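You operate a simulated robot arm through the tools that you are given. There is no shell and no other tool. Be economical: measure what you need, move in short steps, check, and stop when the job is done.

You are at the controls of a simulated robot arm. One attempt, no reset.

TASK
Set the roll gap to the head card, then wind a test strand.
Fine: free the gap lever first, lock it again before winding; keep the lid shut and wind the feed knob fully.

It is judged by the outcome, as a careful person would: the job done as asked, and still so three seconds after it is handed in. It fails if anything else is knocked over, pushed out of place, dropped, spilled or broken. A push-on lid holds only when it is set on centred and level and pressed home; a screw cap is set on level and turned clockwise until tight.

THE ROBOT
A 6-joint arm with a two-finger parallel gripper, fixed in place. Base frame: the origin is at the foot of the arm, x ahead of it, y to its left, z up; the work surface is at about z = 0.872. Readings come in m, rad, newtons and seconds.
With the tool pointing down near the work surface it reaches from about 0.26 to 0.68 m from the base axis. Its first joint turns from -1.152 to 1.152 rad. Payload 2.9 kg.
Tool frame: the origin (TCP) lies between the finger pads and is the grasp point; the fingertips stand 0.03 m ahead of it; z points along the fingers, y is the line along which they close. Largest opening 0.11 m; finger width 0.02, thickness 0.01; the body of the gripper, 0.048 by 0.112 m, starts 0.055 m behind the TCP.
Orientation is that of the tool frame in the base frame, as [roll, pitch, yaw] about the fixed x, y, z axes, in that order (R = Rz(yaw) Ry(pitch) Rx(roll)). With the fingers straight down and closing along the base's y, the tool's x points along the base's -x, its y along +y and its z along -z.

THE INTERFACE
- The arm moves only by the tool arm_command. Its argument "deltas" is a list of rows, each a list of 3 entries, a list of its own where there are three numbers: the turn, a rotation vector about the base's x, y, z in rad, then the shift along the base's x, y, z in m, then the opening, from 0 (shut) to 1 (fully open). In form: [[[rx, ry, rz], [dx, dy, dz], fingers], ...]. A call has 1 to 20 rows; each row shifts and turns the commanded pose from where the row before left it. A row lasts 0.2 s, in which the tool goes at most 0.05 m and 0.15 rad; a call with a longer step from one row to the next is refused whole, and so is a gripper value outside its range. A pose out of reach is approached as far as the arm can. The call stops where the force on the tool passes 50 N (or 10 N more than at its start, if that is more) or the arm is blocked; 0.2 s more then pass. The fingers move at their own pace (about 0.108 m/s each) and stop on an object; they squeeze with about 42 N. The grip force told is the motor's: it shows also when the fingers shut on nothing. Time passes only in rows, and 0.2 s behind the last, so rows that do not move let the fingers close. It gives the time, the measured TCP pose, the force on the tool (base axes), the opening and the grip force at its end, in the units of the frame above (readings bear some noise).
- Cameras (640 x 400 px; columns grow to the right, rows downward): "scene" is fixed at [0.0701, 0.4343, 1.4011]; the picture's right is [-0.69, -0.72, 0.00], its down [-0.30, 0.28, -0.91] and it looks along [0.66, -0.63, -0.41] (base axes); focal length 276 px, centre (320, 200). "wrist" rides on the gripper at [-0.036, 0, -0.057] in the tool frame; the picture's right is [0.00, -1.00, 0.00], its down [0.97, 0.00, -0.24] and it looks along [0.24, 0.00, 0.97] (tool axes); focal length 218 px, centre (320, 200). There is no depth. A picture from a camera that has moved, and an enlarged one, comes with that camera's place and axes in the base frame and with its lens. The place of the scene camera against the robot may be out by one fixed shift of up to 0.025 m in any direction.
- camera(camera): a new picture of that camera. No time passes.
- inspect(camera, box): a new picture of the part [left, top, right, bottom] of that camera's present view, enlarged. No time passes.
- hand_in(): hands the job in; it is judged then, once.

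Work in short steps. Places have to be worked out from the pictures, the camera data and where the tool is seen: move nearer, look again, correct. Check each grasp and each placing, and mend what went wrong. You have 120 turns and 68 pictures in all, those below and enlarged ones among them. Open the gripper and draw the arm clear of the work before you hand the job in, unless the task says otherwise; then end with one line.

The tools are called after "Request:" as name(argument=value, ...) on one line, values as JSON. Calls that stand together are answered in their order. arm_command: Moves the arm, as the interface text tells. Its arguments: {"type":"object","properties":{"deltas":{"type":"array"}},"required":["deltas"]} The other tools are called the same way: camera (camera) takes a picture; inspect (camera, box) takes an enlarged picture of a part of a camera's view; hand_in () hands the job in.

At the start:

```text
t: 0.0
tool_pos: [0.3797, -0.0835, 1.2593]
ee_rot: [3.141, 0.001, 3.141]
ft_force: [-0.3, 0.8, 0.4]
opening: 0.11
grip_force: 0.1
```

scene: 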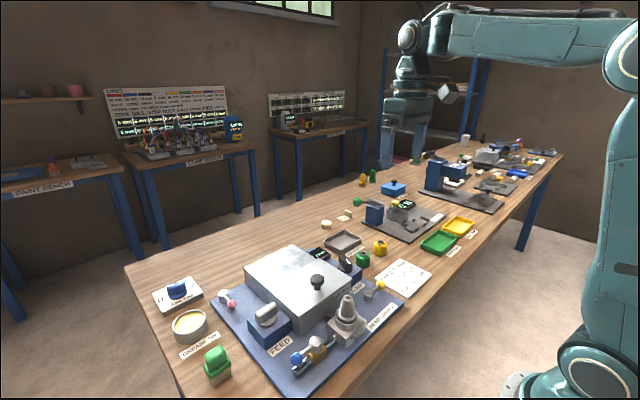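
wrist: 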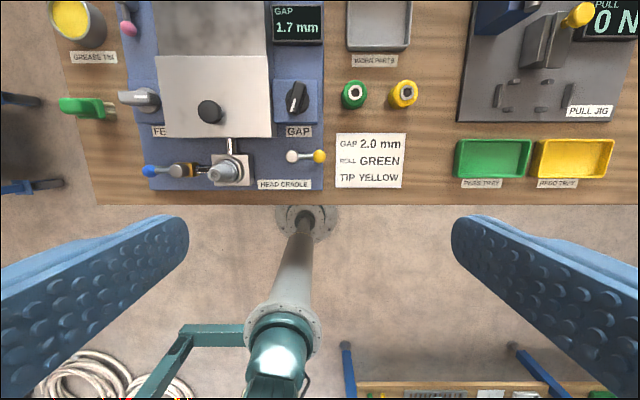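

I'll look closely at the machine, gap display and card first.

Request:
inspect(camera="wrist", box=[110, 0, 430, 200])

Request:
inspect(camera="scene", box=[200, 220, 440, 390])

```text
2.00 times, centred on (270, 100) of wrist
camera zoom: at [0.4135, -0.0832, 1.3161], right [0.0, -1.0, 0.0], down [-0.97, 0.0, 0.24], along [-0.24, 0.0, -0.97], focal length 436 px, centre (420, 400)
```

zoom: 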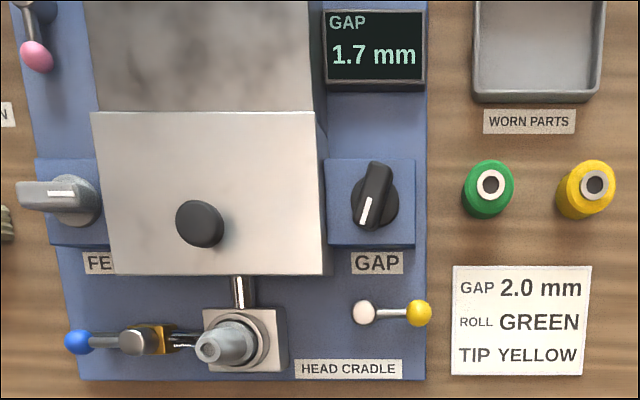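

```text
2.35 times, centred on (320, 305) of scene
camera zoom: at [0.0701, 0.4343, 1.4011], right [-0.69, -0.72, 0.0], down [-0.3, 0.28, -0.91], along [0.66, -0.63, -0.41], focal length 650 px, centre (320, -47)
```

zoom: 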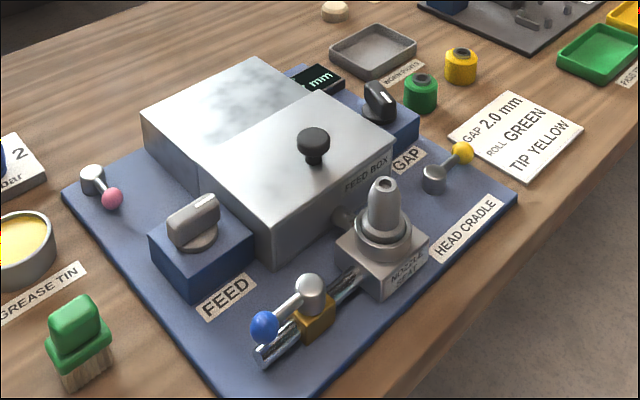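

The gap shows 1.7 and the card asks 2.0. There are three levers (pink, blue, yellow); I'll read the wall chart for which is the gap lever.

Request:
inspect(camera="scene", box=[100, 80, 240, 168])

Request:
inspect(camera="scene", box=[260, 85, 360, 148])

```text
4.55 times, centred on (170, 124) of scene
camera zoom: at [0.0701, 0.4343, 1.4011], right [-0.69, -0.72, 0.0], down [-0.3, 0.28, -0.91], along [0.66, -0.63, -0.41], focal length 1256 px, centre (1002, 546)
```

zoom: 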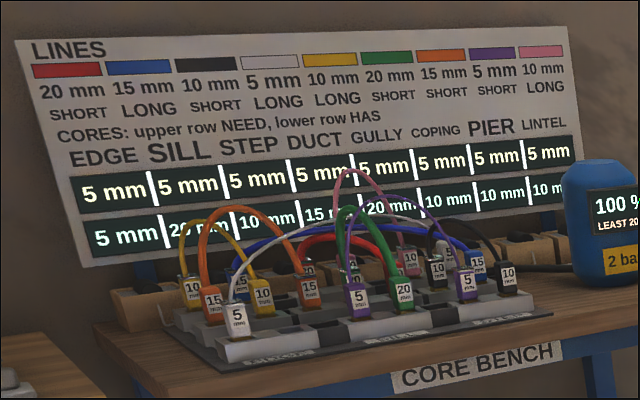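

```text
6.35 times, centred on (310, 116) of scene
camera zoom: at [0.0701, 0.4343, 1.4011], right [-0.69, -0.72, 0.0], down [-0.3, 0.28, -0.91], along [0.66, -0.63, -0.41], focal length 1754 px, centre (384, 730)
```

zoom: 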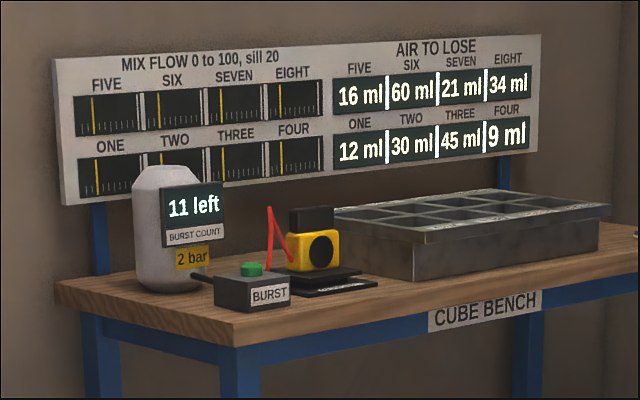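

The wall charts are unrelated. I'll move over the machine for a closer look at the levers.

Request:
arm_command(deltas=[[[0, 0, 0], [0, 0.04, -0.02], 1], [[0, 0, 0], [0, 0.04, -0.02], 1], [[0, 0, 0], [0, 0.04, -0.02], 1], [[0, 0, 0], [0, 0.02, 0], 1], [[0, 0, 0], [0, 0, 0], 1]])

Request:
camera(camera="wrist")

Request:
inspect(camera="scene", box=[320, 250, 420, 313])

```text
t: 1.2
tool_pos: [0.3795, 0.0585, 1.1989]
ee_rot: [-3.141, 0.0, 3.141]
ft_force: [-0.6, -0.2, -0.9]
opening: 0.1101
grip_force: 0.0
```

```text
61 pictures are left
camera wrist: at [0.4136, 0.058, 1.2559], right [0.0, -1.0, 0.0], down [-0.97, 0.0, 0.24], along [-0.24, 0.0, -0.97], focal length 218 px, centre (320, 200)
```

wrist: 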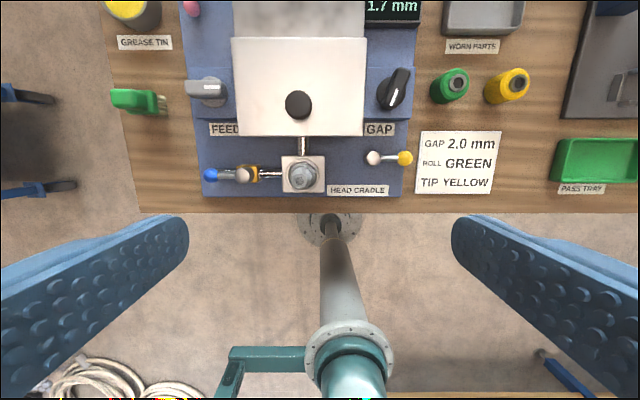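

```text
6.35 times, centred on (370, 282) of scene
camera zoom: at [0.0701, 0.4343, 1.4011], right [-0.69, -0.72, 0.0], down [-0.3, 0.28, -0.91], along [0.66, -0.63, -0.41], focal length 1754 px, centre (2, -318)
```

zoom: 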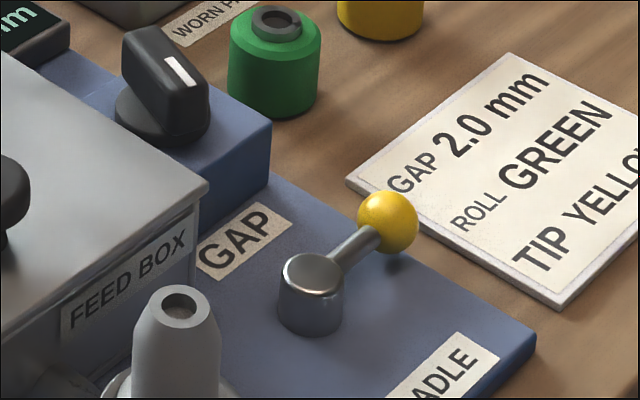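

Yellow beside GAP looks like the gap lever; I'll check the others and any hinges/labels from a better vantage.

Request:
arm_command(deltas=[[[0, 0, 0], [0.04, 0, 0], 1], [[0, 0, 0], [0.04, 0, 0], 1], [[0, 0, 0], [0.04, 0, 0], 1], [[0, 0, 0], [0.03, 0, 0], 1], [[0, 0, 0], [0, 0, 0], 1]])

Request:
camera(camera="wrist")

```text
t: 2.4
tool_pos: [0.5291, 0.0576, 1.1987]
ee_rot: [3.14, -0.002, -3.14]
ft_force: [0.4, -0.3, -0.3]
opening: 0.11
grip_force: 0.0
```

```text
59 pictures are left
camera wrist: at [0.5633, 0.0572, 1.2559], right [0.0, -1.0, 0.0], down [-0.97, 0.0, 0.24], along [-0.24, 0.0, -0.97], focal length 218 px, centre (320, 200)
```

wrist: 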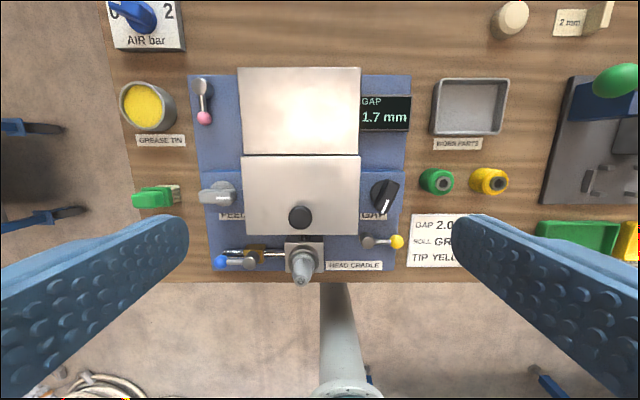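

Request:
inspect(camera="wrist", box=[180, 60, 420, 210])

Request:
inspect(camera="wrist", box=[190, 160, 430, 310])

Request:
inspect(camera="scene", box=[205, 270, 365, 370])

```text
2.67 times, centred on (300, 135) of wrist
camera zoom: at [0.5633, 0.0572, 1.2559], right [0.0, -1.0, 0.0], down [-0.97, 0.0, 0.24], along [-0.24, 0.0, -0.97], focal length 582 px, centre (373, 373)
```

zoom: 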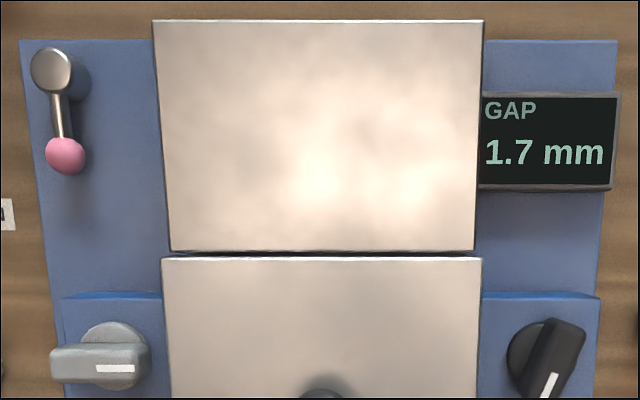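

```text
2.67 times, centred on (310, 235) of wrist
camera zoom: at [0.5633, 0.0572, 1.2559], right [0.0, -1.0, 0.0], down [-0.97, 0.0, 0.24], along [-0.24, 0.0, -0.97], focal length 582 px, centre (347, 107)
```

zoom: 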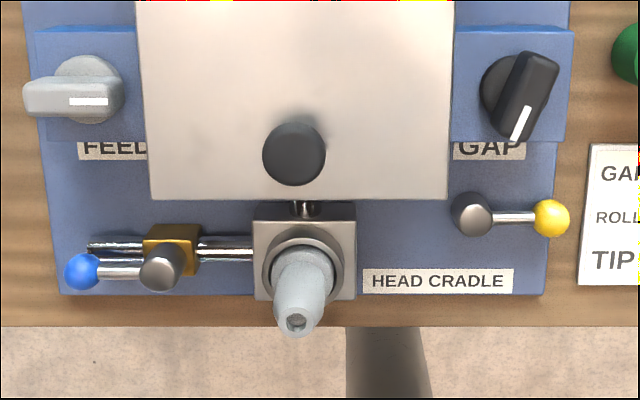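

```text
4.00 times, centred on (285, 320) of scene
camera zoom: at [0.0702, 0.4343, 1.4011], right [-0.69, -0.72, 0.0], down [-0.3, 0.28, -0.91], along [0.66, -0.63, -0.41], focal length 1105 px, centre (460, -280)
```

zoom: 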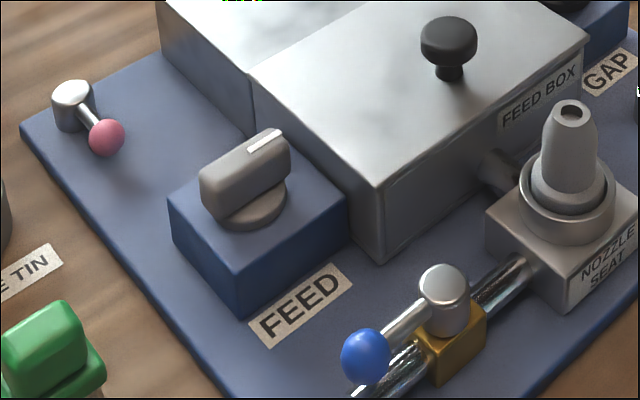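

I take yellow (beside GAP) as the gap lever: ball about (0.394, -0.083, ~0.89), pivot (0.396, -0.03). I'll turn the tool 90° and come above the ball to look closer.

Request:
arm_command(deltas=[[[0, 0, 0.1428], [-0.0122, -0.0128, -0.0126], 0.6], [[0, 0, 0.1428], [-0.0122, -0.0128, -0.0126], 0.6], [[0, 0, 0.1428], [-0.0122, -0.0128, -0.0126], 0.6], [[0, 0, 0.1428], [-0.0122, -0.0128, -0.0126], 0.6], [[0, 0, 0.1428], [-0.0122, -0.0128, -0.0126], 0.6], [[0, 0, 0.1428], [-0.0122, -0.0128, -0.0126], 0.6], [[0, 0, 0.1428], [-0.0122, -0.0128, -0.0126], 0.6], [[0, 0, 0.1428], [-0.0122, -0.0128, -0.0126], 0.6], [[0, 0, 0.1428], [-0.0122, -0.0128, -0.0126], 0.6], [[0, 0, 0.1428], [-0.0122, -0.0128, -0.0126], 0.6], [[0, 0, 0.1428], [-0.0122, -0.0128, -0.0126], 0.6], [[0, 0, 0], [0, 0, 0], 0.6]])

Request:
camera(camera="wrist")

Request:
camera(camera="scene")

```text
t: 5.0
tool_pos: [0.3927, -0.0852, 1.0607]
ee_rot: [-3.141, -0.001, -1.568]
ft_force: [0.1, 0.7, 0.0]
opening: 0.0658
grip_force: 0.1
```

```text
55 pictures are left
camera wrist: at [0.3929, -0.0486, 1.1176], right [1.0, 0.0, 0.0], down [0.0, -0.97, 0.24], along [0.0, -0.24, -0.97], focal length 218 px, centre (320, 200)
```

wrist: 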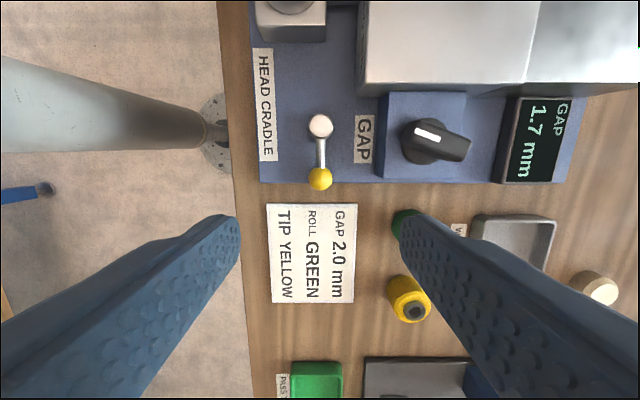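

```text
54 pictures are left
```

scene: 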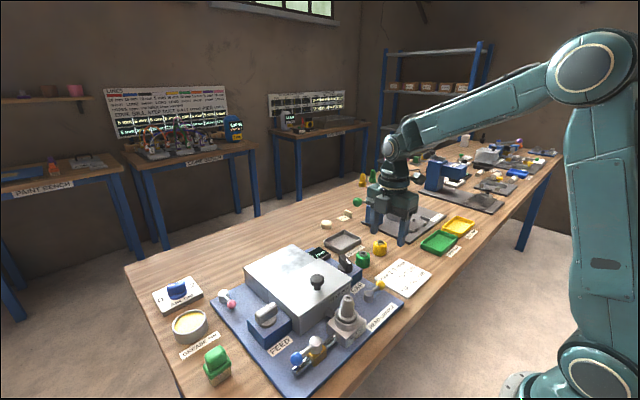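

Ball is almost straight below at about (0.393, -0.082). I'll descend with fingers straddling it, half open, and look.

Request:
arm_command(deltas=[[[0, 0, 0], [0, 0.002, -0.04], 0.5], [[0, 0, 0], [0, 0.001, -0.04], 0.5], [[0, 0, 0], [0, 0, -0.035], 0.5], [[0, 0, 0], [0, 0, 0], 0.5]])

Request:
camera(camera="wrist")

Request:
inspect(camera="scene", box=[320, 200, 448, 320])

```text
t: 6.0
tool_pos: [0.3952, -0.08, 0.9439]
ee_rot: [-3.139, -0.001, -1.571]
ft_force: [-0.9, -0.5, 0.7]
opening: 0.0551
grip_force: 0.1
```

```text
53 pictures are left
camera wrist: at [0.394, -0.0452, 1.0019], right [1.0, 0.0, 0.0], down [0.0, -0.97, 0.24], along [0.0, -0.24, -0.97], focal length 218 px, centre (320, 200)
```

wrist: 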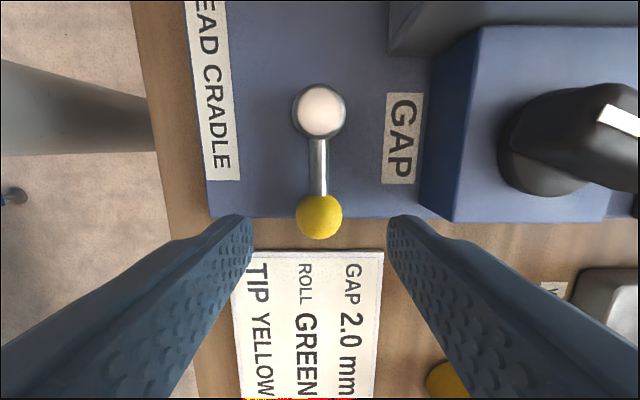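

```text
3.33 times, centred on (384, 260) of scene
camera zoom: at [0.0702, 0.4343, 1.4011], right [-0.69, -0.72, 0.0], down [-0.3, 0.28, -0.91], along [0.66, -0.63, -0.41], focal length 921 px, centre (107, 0)
```

zoom: 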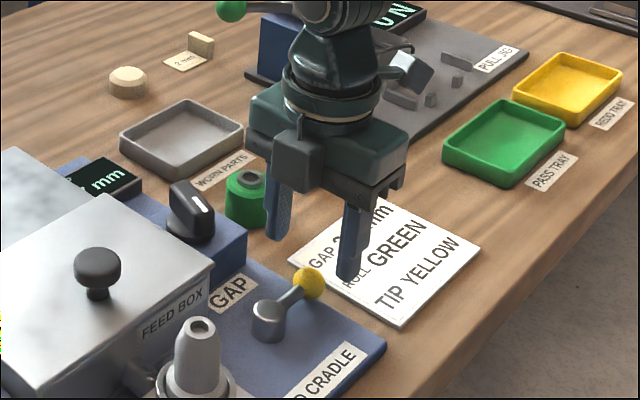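

Ball centre about (0.394, -0.082, 0.89). Lowering to TCP z≈0.918 and closing gently on the ball.

Request:
arm_command(deltas=[[[0, 0, 0], [0, -0.002, -0.015], 0.5], [[0, 0, 0], [0, 0, -0.011], 0.5], [[0, 0, 0], [0, 0, 0], 0.2], [[0, 0, 0], [0, 0, 0], 0.15], [[0, 0, 0], [0, 0, 0], 0.15]])

Request:
camera(camera="wrist")

```text
t: 7.2
tool_pos: [0.3951, -0.0831, 0.9199]
ee_rot: [3.14, 0.0, -1.571]
ft_force: [-2.5, -1.4, 3.4]
opening: 0.0251
grip_force: 45.0
```

```text
51 pictures are left
camera wrist: at [0.3937, -0.0473, 0.9769], right [1.0, 0.0, 0.0], down [0.0, -0.97, 0.24], along [0.0, -0.24, -0.97], focal length 218 px, centre (320, 200)
```

wrist: 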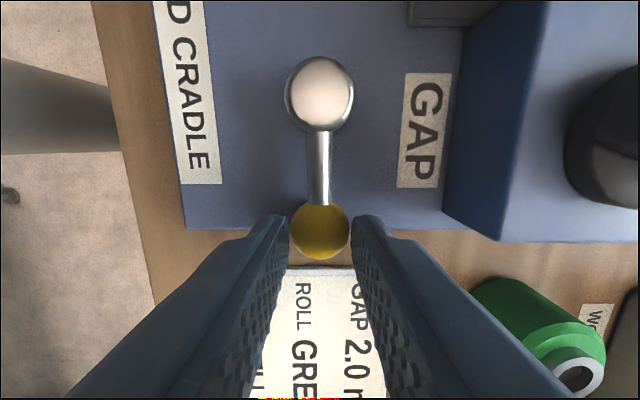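

Ball is gripped. I'll try swinging it a little toward -x (clear side), watching the force.

Request:
arm_command(deltas=[[[0, 0, -0.1], [-0.0051, 0.0003, 0], 0.15], [[0, 0, -0.1], [-0.005, 0.0008, 0], 0.15], [[0, 0, 0], [0, 0, 0], 0.15]])

Request:
camera(camera="wrist")

```text
t: 8.0
tool_pos: [0.3851, -0.0812, 0.9196]
ee_rot: [-3.14, 0.0, -1.771]
ft_force: [-8.0, -3.5, 18.0]
opening: 0.0247
grip_force: 45.1
```

```text
50 pictures are left
camera wrist: at [0.3903, -0.047, 0.9769], right [0.98, -0.2, 0.0], down [-0.19, -0.95, 0.24], along [-0.05, -0.24, -0.97], focal length 218 px, centre (320, 200)
```

wrist: 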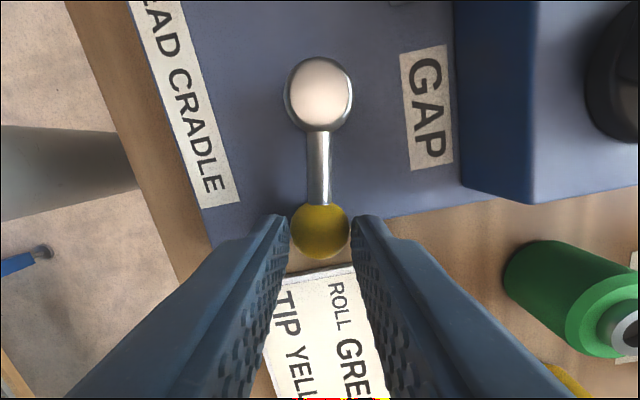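

The lever follows freely. Continuing the arc in stages.

Request:
arm_command(deltas=[[[0, 0, -0.1375], [-0.0068, 0.0019, 0.001], 0.15], [[0, 0, -0.1375], [-0.0064, 0.0028, 0], 0.15], [[0, 0, -0.1375], [-0.006, 0.0036, 0], 0.15], [[0, 0, -0.1375], [-0.0054, 0.0044, 0], 0.15], [[0, 0, -0.1375], [-0.0048, 0.0051, 0], 0.15], [[0, 0, 0], [0, 0, 0], 0.15]])

Request:
camera(camera="wrist")

```text
t: 9.4
tool_pos: [0.3535, -0.0641, 0.9195]
ee_rot: [3.139, -0.001, -2.46]
ft_force: [-9.0, -3.8, -8.9]
opening: 0.025
grip_force: 44.9
```

```text
49 pictures are left
camera wrist: at [0.3808, -0.0414, 0.9769], right [0.63, -0.78, 0.0], down [-0.75, -0.61, 0.24], along [-0.19, -0.15, -0.97], focal length 218 px, centre (320, 200)
```

wrist: 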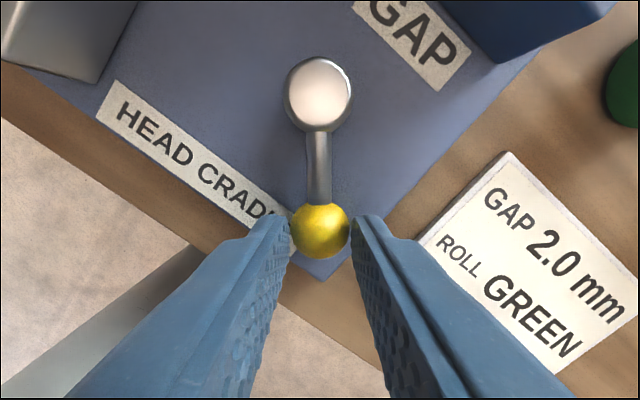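

Still tracking. Continuing to 90° in the same arc.

Request:
arm_command(deltas=[[[0, 0, -0.1375], [-0.004, 0.0057, 0], 0.15], [[0, 0, -0.1375], [-0.0032, 0.0062, 0], 0.15], [[0, 0, -0.1375], [-0.0023, 0.0066, 0], 0.15], [[0, 0, -0.1375], [-0.0014, 0.0069, 0], 0.15], [[0, 0, -0.1375], [-0.0005, 0.007, 0], 0.15], [[0, 0, 0], [0, 0, 0], 0.15]])

Request:
camera(camera="wrist")

```text
t: 10.3
tool_pos: [0.3498, -0.055, 0.923]
ee_rot: [-3.11, 0.013, -2.924]
ft_force: [1.1, -11.1, 3.0]
opening: 0.0229
grip_force: 44.6
stopped in row 4: the force on the tool passed its limit (the readings are from after the stop); the commanded pose is now the measured one
```

```text
48 pictures are left
camera wrist: at [0.3834, -0.0452, 0.981], right [0.21, -0.98, 0.03], down [-0.95, -0.2, 0.23], along [-0.22, -0.08, -0.97], focal length 218 px, centre (320, 200)
```

wrist: 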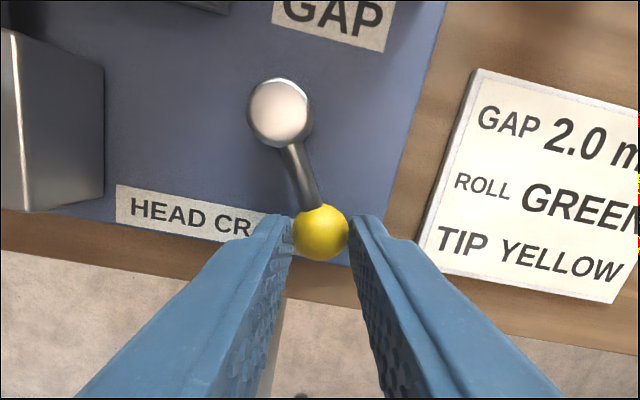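

The lever hit its stop about 60° from where it started – presumably free now. I'll release it, rise, and look at everything.

Request:
arm_command(deltas=[[[0, 0, 0], [0, 0, 0], 0.4], [[0, 0, 0], [0, 0, 0], 0.4], [[0, 0, 0], [0, 0, 0.04], 0.4], [[0, 0, 0], [0, 0, 0.05], 0.4], [[0, 0, 0], [0, 0, 0.05], 0.4], [[0, 0, 0], [0, 0, 0], 0.4]])

Request:
camera(camera="wrist")

```text
t: 11.7
tool_pos: [0.3489, -0.052, 1.0632]
ee_rot: [-3.114, 0.013, -2.921]
ft_force: [0.7, 0.0, 0.4]
opening: 0.0442
grip_force: 0.1
```

```text
47 pictures are left
camera wrist: at [0.3817, -0.0431, 1.1204], right [0.22, -0.98, 0.03], down [-0.95, -0.21, 0.23], along [-0.22, -0.08, -0.97], focal length 218 px, centre (320, 200)
```

wrist: 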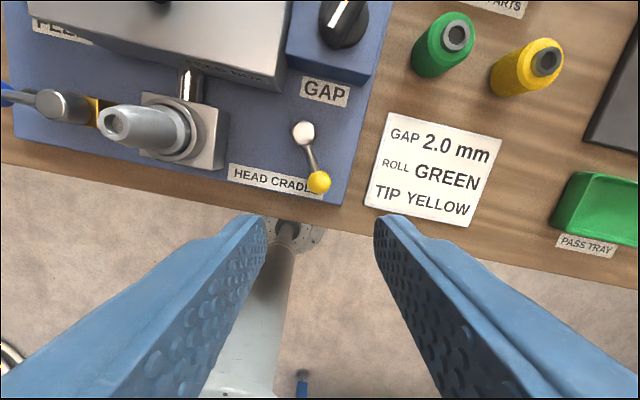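

Lever sits at ~60° off. Now position over the GAP knob (about (0.490, -0.047), handle bar ~24° off the x axis), levelling the tool and aligning its yaw.

Request:
arm_command(deltas=[[[0.0241, 0.0187, 0], [0.02, 0.001, 0], 0.5], [[0, 0, -0.128], [0.03, 0.001, 0], 0.5], [[0, 0, -0.128], [0.03, 0.001, 0], 0.5], [[0, 0, -0.128], [0.03, 0.001, 0], 0.5], [[0, 0, -0.128], [0.031, 0.001, 0], 0.5], [[0, 0, -0.128], [0, 0, 0], 0.5], [[0, 0, 0], [0, 0, 0], 0.5]])

Request:
camera(camera="wrist")

```text
t: 13.3
tool_pos: [0.4913, -0.0477, 1.0625]
ee_rot: [3.141, -0.002, 2.72]
ft_force: [0.1, 0.0, 0.6]
opening: 0.0549
grip_force: 0.0
```

```text
46 pictures are left
camera wrist: at [0.5228, -0.0624, 1.1202], right [-0.41, -0.91, 0.0], down [-0.89, 0.4, 0.24], along [-0.22, 0.1, -0.97], focal length 218 px, centre (320, 200)
```

wrist: 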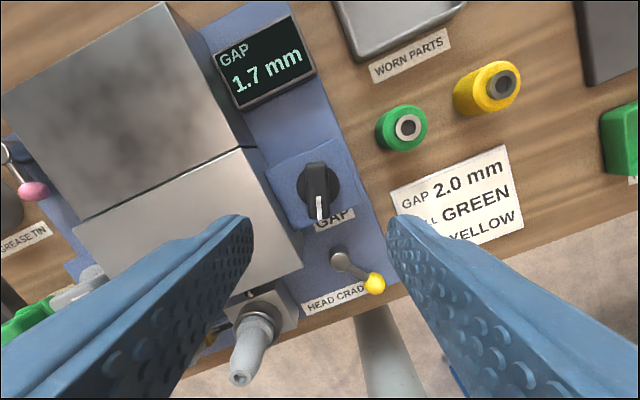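

Knob is centred and bar aligned. Narrow the opening and descend partway, then check height.

Request:
arm_command(deltas=[[[0, 0, 0], [-0.002, 0, -0.04], 0.34], [[0, 0, 0], [0, 0, -0.04], 0.34], [[0, 0, 0], [0, 0, -0.012], 0.34], [[0, 0, 0], [0, 0, 0], 0.34]])

Request:
camera(camera="wrist")

Request:
inspect(camera="scene", box=[290, 200, 418, 320])

```text
t: 14.3
tool_pos: [0.4886, -0.0483, 0.9701]
ee_rot: [-3.141, 0.001, 2.721]
ft_force: [0.1, 1.1, 0.3]
opening: 0.0373
grip_force: 0.0
```

```text
45 pictures are left
camera wrist: at [0.5207, -0.0626, 1.0273], right [-0.41, -0.91, 0.0], down [-0.89, 0.4, 0.24], along [-0.22, 0.1, -0.97], focal length 218 px, centre (320, 200)
```

wrist: 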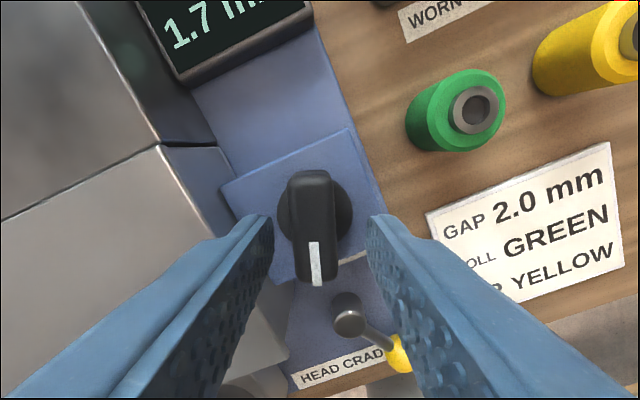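

```text
3.33 times, centred on (354, 260) of scene
camera zoom: at [0.0702, 0.4343, 1.4011], right [-0.69, -0.72, 0.0], down [-0.3, 0.28, -0.91], along [0.66, -0.63, -0.41], focal length 921 px, centre (207, 0)
```

zoom: 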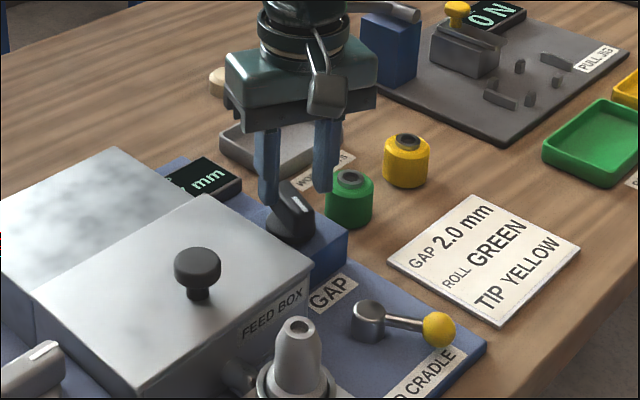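

Aligned over the knob. Lower 14 mm and close on the bar.

Request:
arm_command(deltas=[[[0, 0, 0], [0, 0, -0.007], 0.34], [[0, 0, 0], [0, 0, -0.007], 0.34], [[0, 0, 0], [0, 0, 0], 0.05], [[0, 0, 0], [0, 0, 0], 0.05], [[0, 0, 0], [0, 0, 0], 0.05]])

Request:
camera(camera="wrist")

```text
t: 15.5
tool_pos: [0.4907, -0.0461, 0.9572]
ee_rot: [3.138, 0.002, 2.725]
ft_force: [13.7, 20.7, -3.6]
opening: 0.0196
grip_force: 44.9
```

```text
43 pictures are left
camera wrist: at [0.5221, -0.0601, 1.0143], right [-0.4, -0.91, 0.0], down [-0.89, 0.39, 0.24], along [-0.22, 0.1, -0.97], focal length 218 px, centre (320, 200)
```

wrist: 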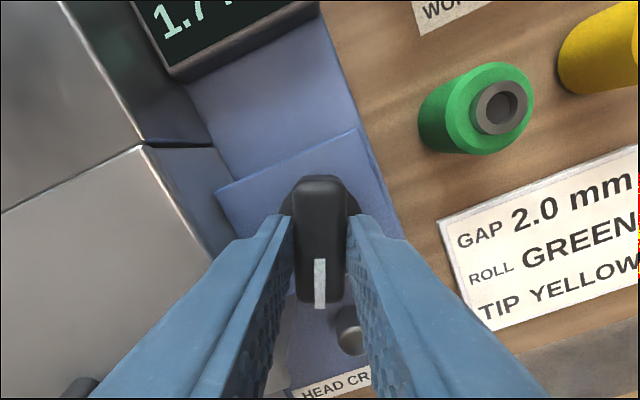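

Gripped, with some side load; recentre by ~2 mm and turn the knob 0.2 rad clockwise to see the display's response.

Request:
arm_command(deltas=[[[0, 0, 0], [0.0015, 0.0025, 0], 0.05], [[0, 0, -0.1], [0, 0, 0], 0.05], [[0, 0, -0.1], [0, 0, 0], 0.05], [[0, 0, 0], [0, 0, 0], 0.05]])

Request:
camera(camera="wrist")

Request:
inspect(camera="scene", box=[290, 220, 386, 280])

```text
t: 16.5
tool_pos: [0.4897, -0.0464, 0.956]
ee_rot: [-3.142, 0.0, 2.518]
ft_force: [4.8, 6.8, 2.4]
opening: 0.02
grip_force: 44.9
```

```text
42 pictures are left
camera wrist: at [0.5187, -0.0665, 1.0142], right [-0.58, -0.81, 0.0], down [-0.79, 0.57, 0.24], along [-0.2, 0.14, -0.97], focal length 218 px, centre (320, 200)
```

wrist: 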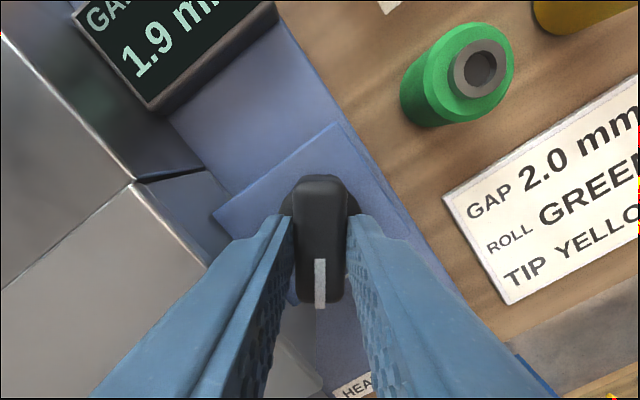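

```text
6.67 times, centred on (338, 250) of scene
camera zoom: at [0.0702, 0.4344, 1.401], right [-0.69, -0.72, 0.0], down [-0.3, 0.28, -0.91], along [0.66, -0.63, -0.41], focal length 1841 px, centre (200, -133)
```

zoom: 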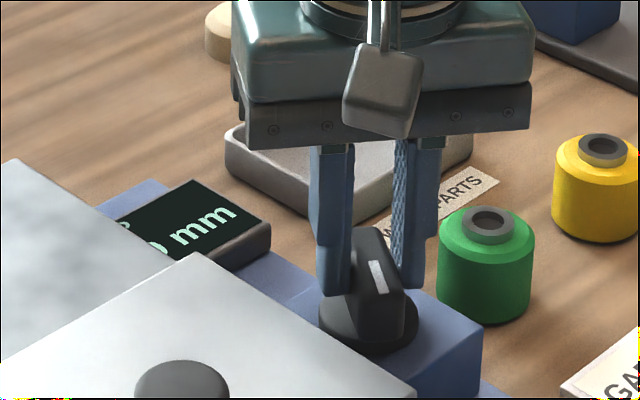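

The knob works: 1.7→1.9 in 0.2 rad, so the yellow lever was right. Another 0.1 rad.

Request:
arm_command(deltas=[[[0, 0, -0.05], [0, 0, 0], 0.05], [[0, 0, -0.05], [0, 0, 0], 0.05], [[0, 0, 0], [0, 0, 0], 0.05]])

Request:
camera(camera="wrist")

```text
t: 17.3
tool_pos: [0.4914, -0.0449, 0.9582]
ee_rot: [3.141, -0.001, 2.419]
ft_force: [7.0, 2.3, 3.9]
opening: 0.0199
grip_force: 45.1
```

```text
40 pictures are left
camera wrist: at [0.5163, -0.0694, 1.0142], right [-0.66, -0.75, 0.0], down [-0.73, 0.64, 0.24], along [-0.18, 0.16, -0.97], focal length 218 px, centre (320, 200)
```

wrist: 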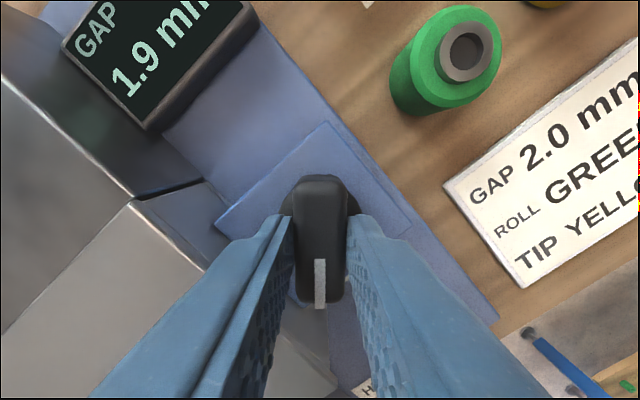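

Still 1.9. Step 0.08 more and read.

Request:
arm_command(deltas=[[[0, 0, -0.04], [0, 0, 0], 0.05], [[0, 0, -0.04], [0, 0, 0], 0.05], [[0, 0, 0], [0, 0, 0], 0.05]])

Request:
inspect(camera="wrist", box=[0, 0, 320, 200])

```text
t: 18.1
tool_pos: [0.4905, -0.0462, 0.9579]
ee_rot: [3.141, -0.002, 2.341]
ft_force: [3.1, -0.6, 4.0]
opening: 0.0197
grip_force: 45.3
```

```text
2.00 times, centred on (160, 100) of wrist
camera zoom: at [0.5143, -0.0715, 1.0142], right [-0.72, -0.7, 0.0], down [-0.68, 0.7, 0.24], along [-0.17, 0.17, -0.97], focal length 436 px, centre (640, 400)
```

zoom: 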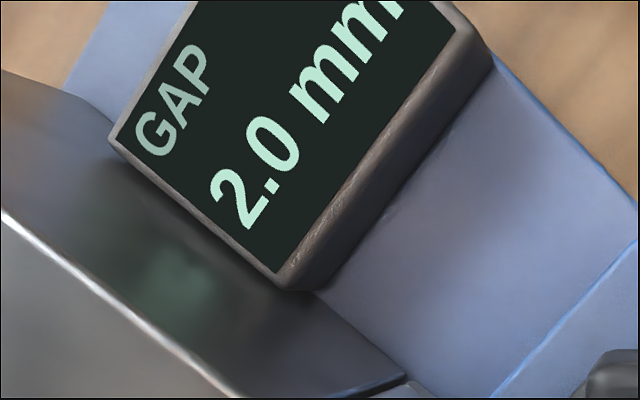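

Reads 2.0, and the rate (~0.8 mm/rad) puts it near the middle of the band. Release and rise, then re-read.

Request:
arm_command(deltas=[[[0, 0, 0], [0, 0, 0], 0.34], [[0, 0, 0], [0, 0, 0], 0.34], [[0, 0, 0], [0, 0, 0.04], 0.34], [[0, 0, 0], [0, 0, 0.05], 0.34], [[0, 0, 0], [0, 0, 0.03], 0.34], [[0, 0, 0], [0, 0, 0], 0.34]])

Request:
camera(camera="wrist")

```text
t: 19.5
tool_pos: [0.4912, -0.046, 1.0781]
ee_rot: [-3.141, -0.003, 2.343]
ft_force: [0.8, 0.5, 0.2]
opening: 0.0374
grip_force: 0.2
```

```text
38 pictures are left
camera wrist: at [0.5147, -0.0717, 1.134], right [-0.72, -0.7, 0.0], down [-0.68, 0.7, 0.24], along [-0.17, 0.17, -0.97], focal length 218 px, centre (320, 200)
```

wrist: 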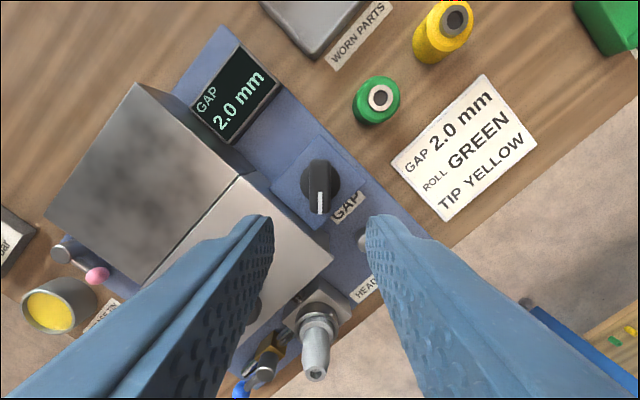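

Holds 2.0 mm. Now back over the yellow ball (≈(0.349,-0.054)) to lock it again.

Request:
arm_command(deltas=[[[0, 0, 0.129], [-0.0142, -0.0008, -0.001], 0.5], [[0, 0, 0.129], [-0.0142, -0.0008, -0.001], 0.5], [[0, 0, 0.129], [-0.0142, -0.0008, -0.001], 0.5], [[0, 0, 0.129], [-0.0142, -0.0008, -0.001], 0.5], [[0, 0, 0.129], [-0.0142, -0.0008, -0.001], 0.5], [[0, 0, 0.129], [-0.0142, -0.0008, -0.001], 0.5], [[0, 0, 0.129], [-0.0142, -0.0008, -0.001], 0.5], [[0, 0, 0.129], [-0.0142, -0.0008, -0.001], 0.5], [[0, 0, 0.129], [-0.0142, -0.0008, -0.005], 0.5], [[0, 0, 0.129], [-0.0142, -0.0008, -0.005], 0.5], [[0, 0, 0], [0, 0, -0.03], 0.5], [[0, 0, 0], [0, 0, -0.03], 0.5], [[0, 0, 0], [0, 0, 0], 0.5]])

Request:
camera(camera="wrist")

```text
t: 22.3
tool_pos: [0.3494, -0.0526, 0.9984]
ee_rot: [-3.141, -0.002, -2.652]
ft_force: [0.9, -0.6, 0.0]
opening: 0.0549
grip_force: 0.1
```

```text
37 pictures are left
camera wrist: at [0.3796, -0.0362, 1.0561], right [0.47, -0.88, 0.0], down [-0.86, -0.46, 0.24], along [-0.21, -0.11, -0.97], focal length 218 px, centre (320, 200)
```

wrist: 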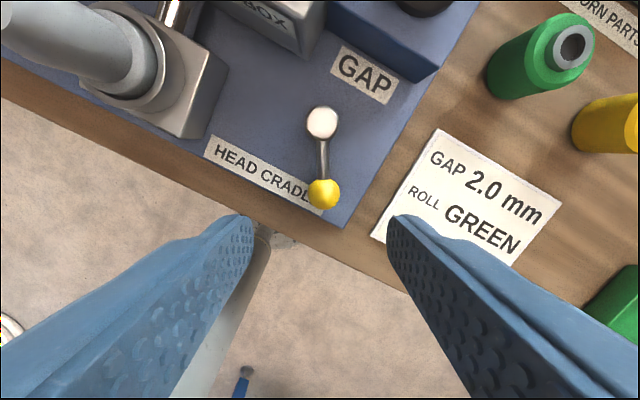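

Ball at ≈(0.350,-0.055). Descend and grip.

Request:
arm_command(deltas=[[[0, 0, 0], [0.0005, -0.0025, -0.03], 0.5], [[0, 0, 0], [0, 0, -0.03], 0.5], [[0, 0, 0], [0, 0, -0.018], 0.5], [[0, 0, 0], [0, 0, 0], 0.15], [[0, 0, 0], [0, 0, 0], 0.15], [[0, 0, 0], [0, 0, 0], 0.15]])

Request:
camera(camera="wrist")

```text
t: 23.7
tool_pos: [0.3492, -0.0552, 0.9212]
ee_rot: [-3.141, -0.003, -2.653]
ft_force: [0.9, -2.6, -4.1]
opening: 0.0246
grip_force: 45.4
```

```text
36 pictures are left
camera wrist: at [0.3799, -0.0393, 0.9776], right [0.47, -0.88, 0.0], down [-0.86, -0.46, 0.24], along [-0.21, -0.11, -0.97], focal length 218 px, centre (320, 200)
```

wrist: 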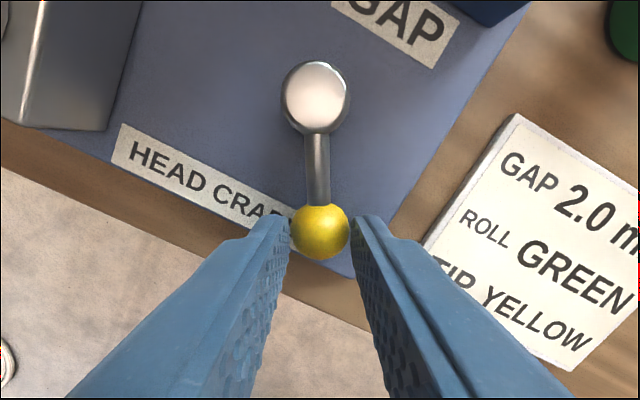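

Gripped. Swinging the lever back to its original (locked) position and slightly past to feel the stop.

Request:
arm_command(deltas=[[[0, 0, 0.135], [0.0037, -0.0058, 0], 0.15], [[0, 0, 0.135], [0.0044, -0.0053, 0], 0.15], [[0, 0, 0.135], [0.0051, -0.0047, 0], 0.15], [[0, 0, 0.135], [0.0057, -0.0039, 0], 0.15], [[0, 0, 0.135], [0.0061, -0.0031, 0], 0.15], [[0, 0, 0.135], [0.0065, -0.0023, 0], 0.15], [[0, 0, 0.135], [0.0067, -0.0014, 0], 0.15], [[0, 0, 0.135], [0.0069, -0.0005, 0], 0.15], [[0, 0, 0.05], [0.0026, 0.0001, 0], 0.15], [[0, 0, 0], [0, 0, 0], 0.15]])

Request:
camera(camera="wrist")

```text
t: 25.9
tool_pos: [0.3955, -0.0828, 0.9204]
ee_rot: [3.138, -0.002, -1.524]
ft_force: [-8.6, -4.0, 11.0]
opening: 0.0241
grip_force: 45.0
```

```text
35 pictures are left
camera wrist: at [0.3926, -0.0465, 0.9784], right [1.0, 0.05, 0.0], down [0.05, -0.97, 0.24], along [0.01, -0.24, -0.97], focal length 218 px, centre (320, 200)
```

wrist: 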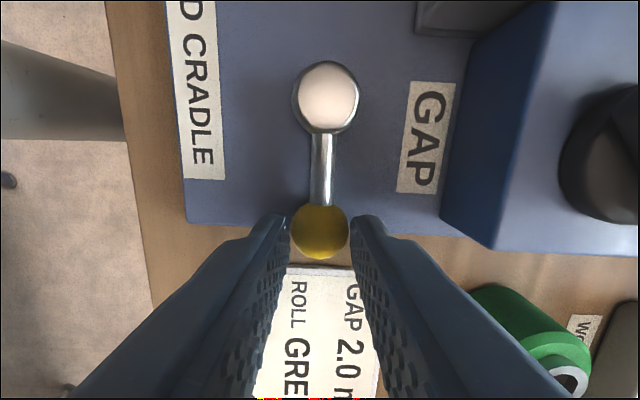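

Back at the original position with some resistance. Nudge 3 mm more to confirm the stop.

Request:
arm_command(deltas=[[[0, 0, 0], [0.0015, 0, 0], 0.15], [[0, 0, 0], [0.0015, 0, 0], 0.15], [[0, 0, 0], [0, 0, 0], 0.15]])

```text
t: 26.7
tool_pos: [0.3953, -0.0822, 0.921]
ee_rot: [3.129, 0.001, -1.525]
ft_force: [-33.2, -6.8, 29.9]
opening: 0.0242
grip_force: 44.9
```

The stop is firm at the original locked position. Release, rise, and check.

Request:
arm_command(deltas=[[[0, 0, 0], [-0.003, 0, 0], 0.15], [[0, 0, 0], [0, 0, 0], 0.4], [[0, 0, 0], [0, 0, 0], 0.4], [[0, 0, 0], [0, 0, 0.04], 0.4], [[0, 0, 0], [0, 0, 0.05], 0.4], [[0, 0, 0], [0, 0, 0.05], 0.4], [[0, 0, 0], [0, 0, 0.04], 0.4], [[0, 0, 0], [0, 0, 0], 0.4]])

Request:
camera(camera="wrist")

```text
t: 28.5
tool_pos: [0.3975, -0.083, 1.1017]
ee_rot: [3.141, -0.002, -1.524]
ft_force: [0.4, -0.3, 0.6]
opening: 0.044
grip_force: 0.0
```

```text
34 pictures are left
camera wrist: at [0.3945, -0.0473, 1.1583], right [1.0, 0.05, 0.0], down [0.05, -0.97, 0.24], along [0.01, -0.24, -0.97], focal length 218 px, centre (320, 200)
```

wrist: 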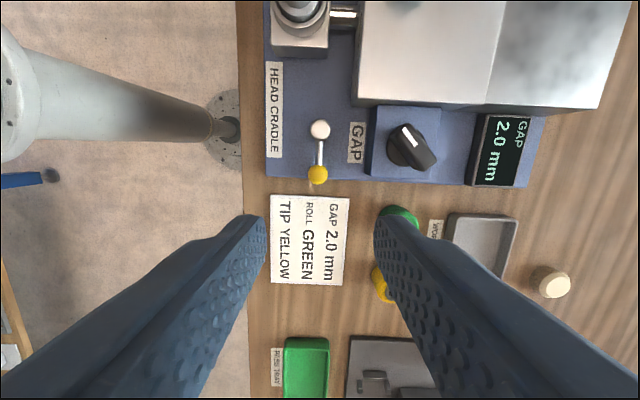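

Gap 2.0, lever locked. Next, the FEED knob at ≈(0.490, 0.206), bar along y; moving above it with the present yaw (leaves room to turn clockwise).

Request:
arm_command(deltas=[[[0, 0, -0.047], [0.0116, 0.036, 0], 0.5], [[0, 0, 0], [0.0116, 0.036, 0], 0.5], [[0, 0, 0], [0.0116, 0.036, 0], 0.5], [[0, 0, 0], [0.0116, 0.036, 0], 0.5], [[0, 0, 0], [0.0116, 0.036, 0], 0.5], [[0, 0, 0], [0.0116, 0.036, 0], 0.5], [[0, 0, 0], [0.0116, 0.036, 0], 0.5], [[0, 0, 0], [0.0116, 0.036, 0], 0.5], [[0, 0, 0], [0, 0, 0], 0.5]])

Request:
camera(camera="wrist")

```text
t: 30.5
tool_pos: [0.4907, 0.2058, 1.1007]
ee_rot: [-3.14, -0.003, -1.57]
ft_force: [0.5, -0.1, -0.4]
opening: 0.0549
grip_force: 0.1
```

```text
33 pictures are left
camera wrist: at [0.4885, 0.242, 1.1584], right [1.0, 0.0, 0.0], down [0.0, -0.97, 0.24], along [0.0, -0.24, -0.97], focal length 218 px, centre (320, 200)
```

wrist: 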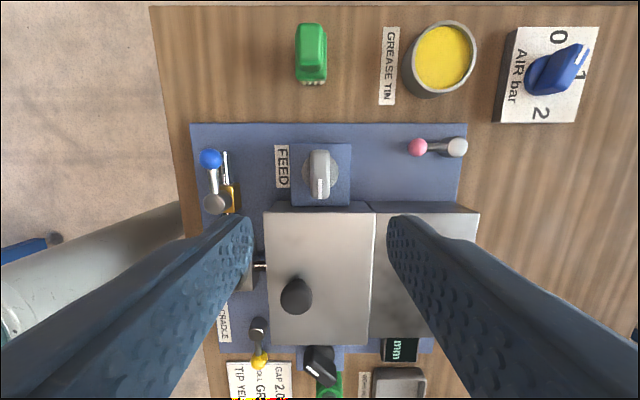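

Disc centre ≈(0.489, 0.211). Descend partway with a narrower opening and check.

Request:
arm_command(deltas=[[[0, 0, 0], [-0.001, 0.004, -0.04], 0.34], [[0, 0, 0], [0, 0, -0.04], 0.34], [[0, 0, 0], [0, 0, -0.045], 0.34], [[0, 0, 0], [0, 0, 0], 0.34]])

Request:
camera(camera="wrist")

```text
t: 31.5
tool_pos: [0.4883, 0.2096, 0.9758]
ee_rot: [3.141, -0.001, -1.568]
ft_force: [-0.1, 0.6, 0.4]
opening: 0.0374
grip_force: 0.1
```

```text
32 pictures are left
camera wrist: at [0.4864, 0.2456, 1.0327], right [1.0, 0.0, 0.0], down [0.0, -0.97, 0.24], along [0.0, -0.24, -0.97], focal length 218 px, centre (320, 200)
```

wrist: 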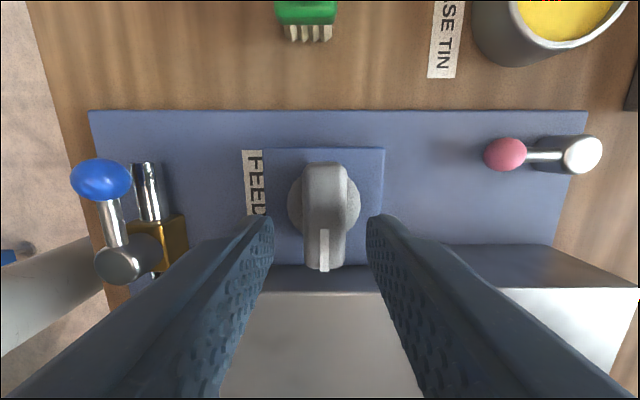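

Centre refined to ≈(0.488, 0.2155). Shift, lower and grip the bar.

Request:
arm_command(deltas=[[[0, 0, 0], [0, 0.006, -0.007], 0.34], [[0, 0, 0], [0, 0, -0.012], 0.34], [[0, 0, 0], [0, 0, 0], 0.05], [[0, 0, 0], [0, 0, 0], 0.05], [[0, 0, 0], [0, 0, 0], 0.05]])

Request:
camera(camera="wrist")

```text
t: 32.7
tool_pos: [0.4918, 0.2164, 0.9571]
ee_rot: [-3.141, 0.0, -1.573]
ft_force: [13.5, 3.2, -6.2]
opening: 0.0198
grip_force: 45.6
```

```text
31 pictures are left
camera wrist: at [0.4883, 0.2518, 1.014], right [1.0, 0.0, 0.0], down [0.0, -0.97, 0.24], along [0.0, -0.24, -0.97], focal length 218 px, centre (320, 200)
```

wrist: 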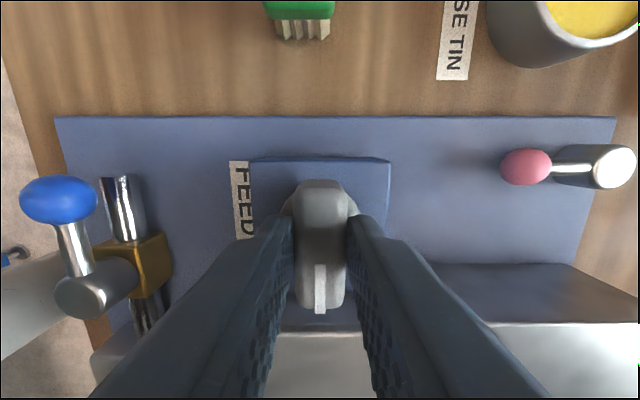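

Good grip, same framing as the gap knob. Recentre slightly and turn clockwise 0.5 rad, checking.

Request:
arm_command(deltas=[[[0, 0, 0], [0.0015, 0, 0], 0.05], [[0, 0, -0.1], [0, 0, 0], 0.05], [[0, 0, -0.1], [0, 0, 0], 0.05], [[0, 0, -0.1], [0, 0, 0], 0.05], [[0, 0, -0.1], [0, 0, 0], 0.05], [[0, 0, -0.1], [0, 0, 0], 0.05], [[0, 0, 0], [0, 0, 0], 0.05]])

Request:
camera(camera="wrist")

```text
t: 34.3
tool_pos: [0.4918, 0.2161, 0.9566]
ee_rot: [-3.141, 0.0, -2.072]
ft_force: [23.7, 4.8, -8.8]
opening: 0.0197
grip_force: 45.3
```

```text
30 pictures are left
camera wrist: at [0.507, 0.247, 1.014], right [0.88, -0.48, 0.0], down [-0.47, -0.85, 0.24], along [-0.11, -0.21, -0.97], focal length 218 px, centre (320, 200)
```

wrist: 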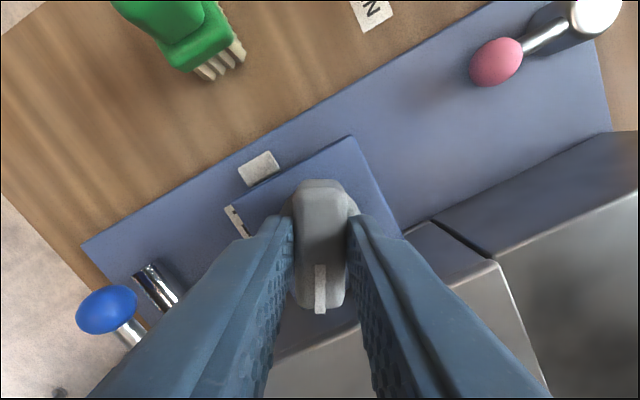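

It turns. There's a small pale block by the FEED block I hadn't noticed; zoom to check.

Request:
inspect(camera="wrist", box=[180, 110, 380, 235])

Request:
inspect(camera="scene", box=[190, 250, 382, 370])

```text
3.20 times, centred on (280, 172) of wrist
camera zoom: at [0.507, 0.247, 1.014], right [0.88, -0.48, 0.0], down [-0.47, -0.85, 0.24], along [-0.11, -0.21, -0.97], focal length 698 px, centre (448, 288)
```

zoom: 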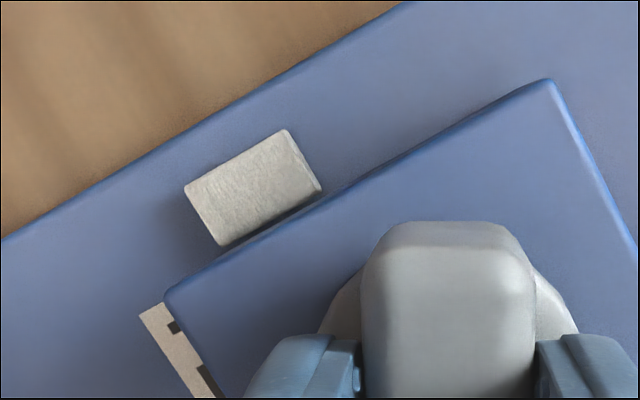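

```text
3.33 times, centred on (286, 310) of scene
camera zoom: at [0.0709, 0.4345, 1.401], right [-0.69, -0.72, 0.0], down [-0.3, 0.28, -0.91], along [0.66, -0.63, -0.41], focal length 921 px, centre (433, -167)
```

zoom: 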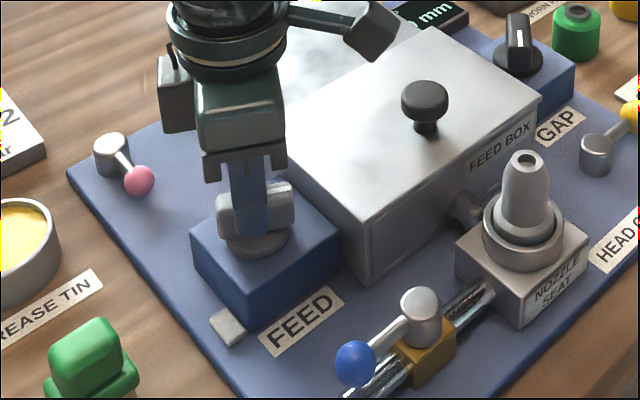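

The pale slab slid out of the FEED block as the knob turned (part of the mechanism). Continue winding clockwise.

Request:
arm_command(deltas=[[[0, 0, -0.1], [0, 0, 0], 0.05], [[0, 0, -0.1], [0, 0, 0], 0.05], [[0, 0, -0.1], [0, 0, 0], 0.05], [[0, 0, -0.1], [0, 0, 0], 0.05], [[0, 0, -0.1], [0, 0, 0], 0.05], [[0, 0, -0.1], [0, 0, 0], 0.05], [[0, 0, -0.1], [0, 0, 0], 0.05], [[0, 0, -0.1], [0, 0, 0], 0.05], [[0, 0, -0.1], [0, 0, 0], 0.05], [[0, 0, -0.1], [0, 0, 0], 0.05], [[0, 0, 0], [0, 0, 0], 0.05]])

Request:
camera(camera="wrist")

Request:
inspect(camera="scene", box=[190, 250, 382, 370])

```text
t: 36.7
tool_pos: [0.4933, 0.2127, 0.9561]
ee_rot: [3.14, 0.003, -3.08]
ft_force: [32.7, -16.2, -7.9]
opening: 0.02
grip_force: 45.2
```

```text
27 pictures are left
camera wrist: at [0.5269, 0.2155, 1.0141], right [0.06, -1.0, 0.0], down [-0.97, -0.06, 0.24], along [-0.24, -0.02, -0.97], focal length 218 px, centre (320, 200)
```

wrist: 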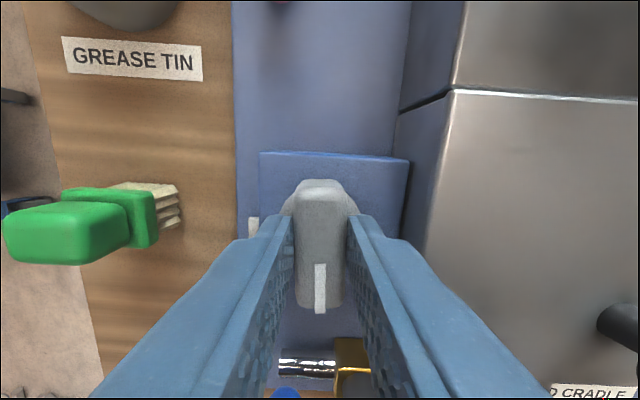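

```text
3.33 times, centred on (286, 310) of scene
camera zoom: at [0.0712, 0.4339, 1.4012], right [-0.69, -0.72, 0.0], down [-0.3, 0.28, -0.91], along [0.66, -0.63, -0.41], focal length 921 px, centre (433, -167)
```

zoom: 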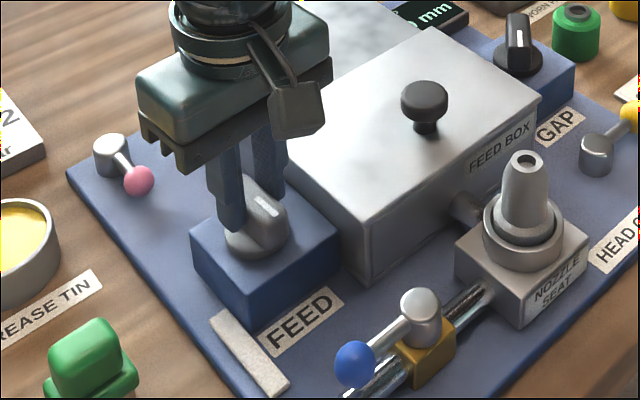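

The test strand is growing out of the block. Relieve the side load, then continue.

Request:
arm_command(deltas=[[[0, 0, 0], [0.002, -0.001, 0], 0.05], [[0, 0, 0], [0, 0, 0], 0.05]])

```text
t: 37.3
tool_pos: [0.4921, 0.2138, 0.9572]
ee_rot: [-3.14, -0.002, -3.075]
ft_force: [16.5, -15.7, -6.4]
opening: 0.0199
grip_force: 45.0
```

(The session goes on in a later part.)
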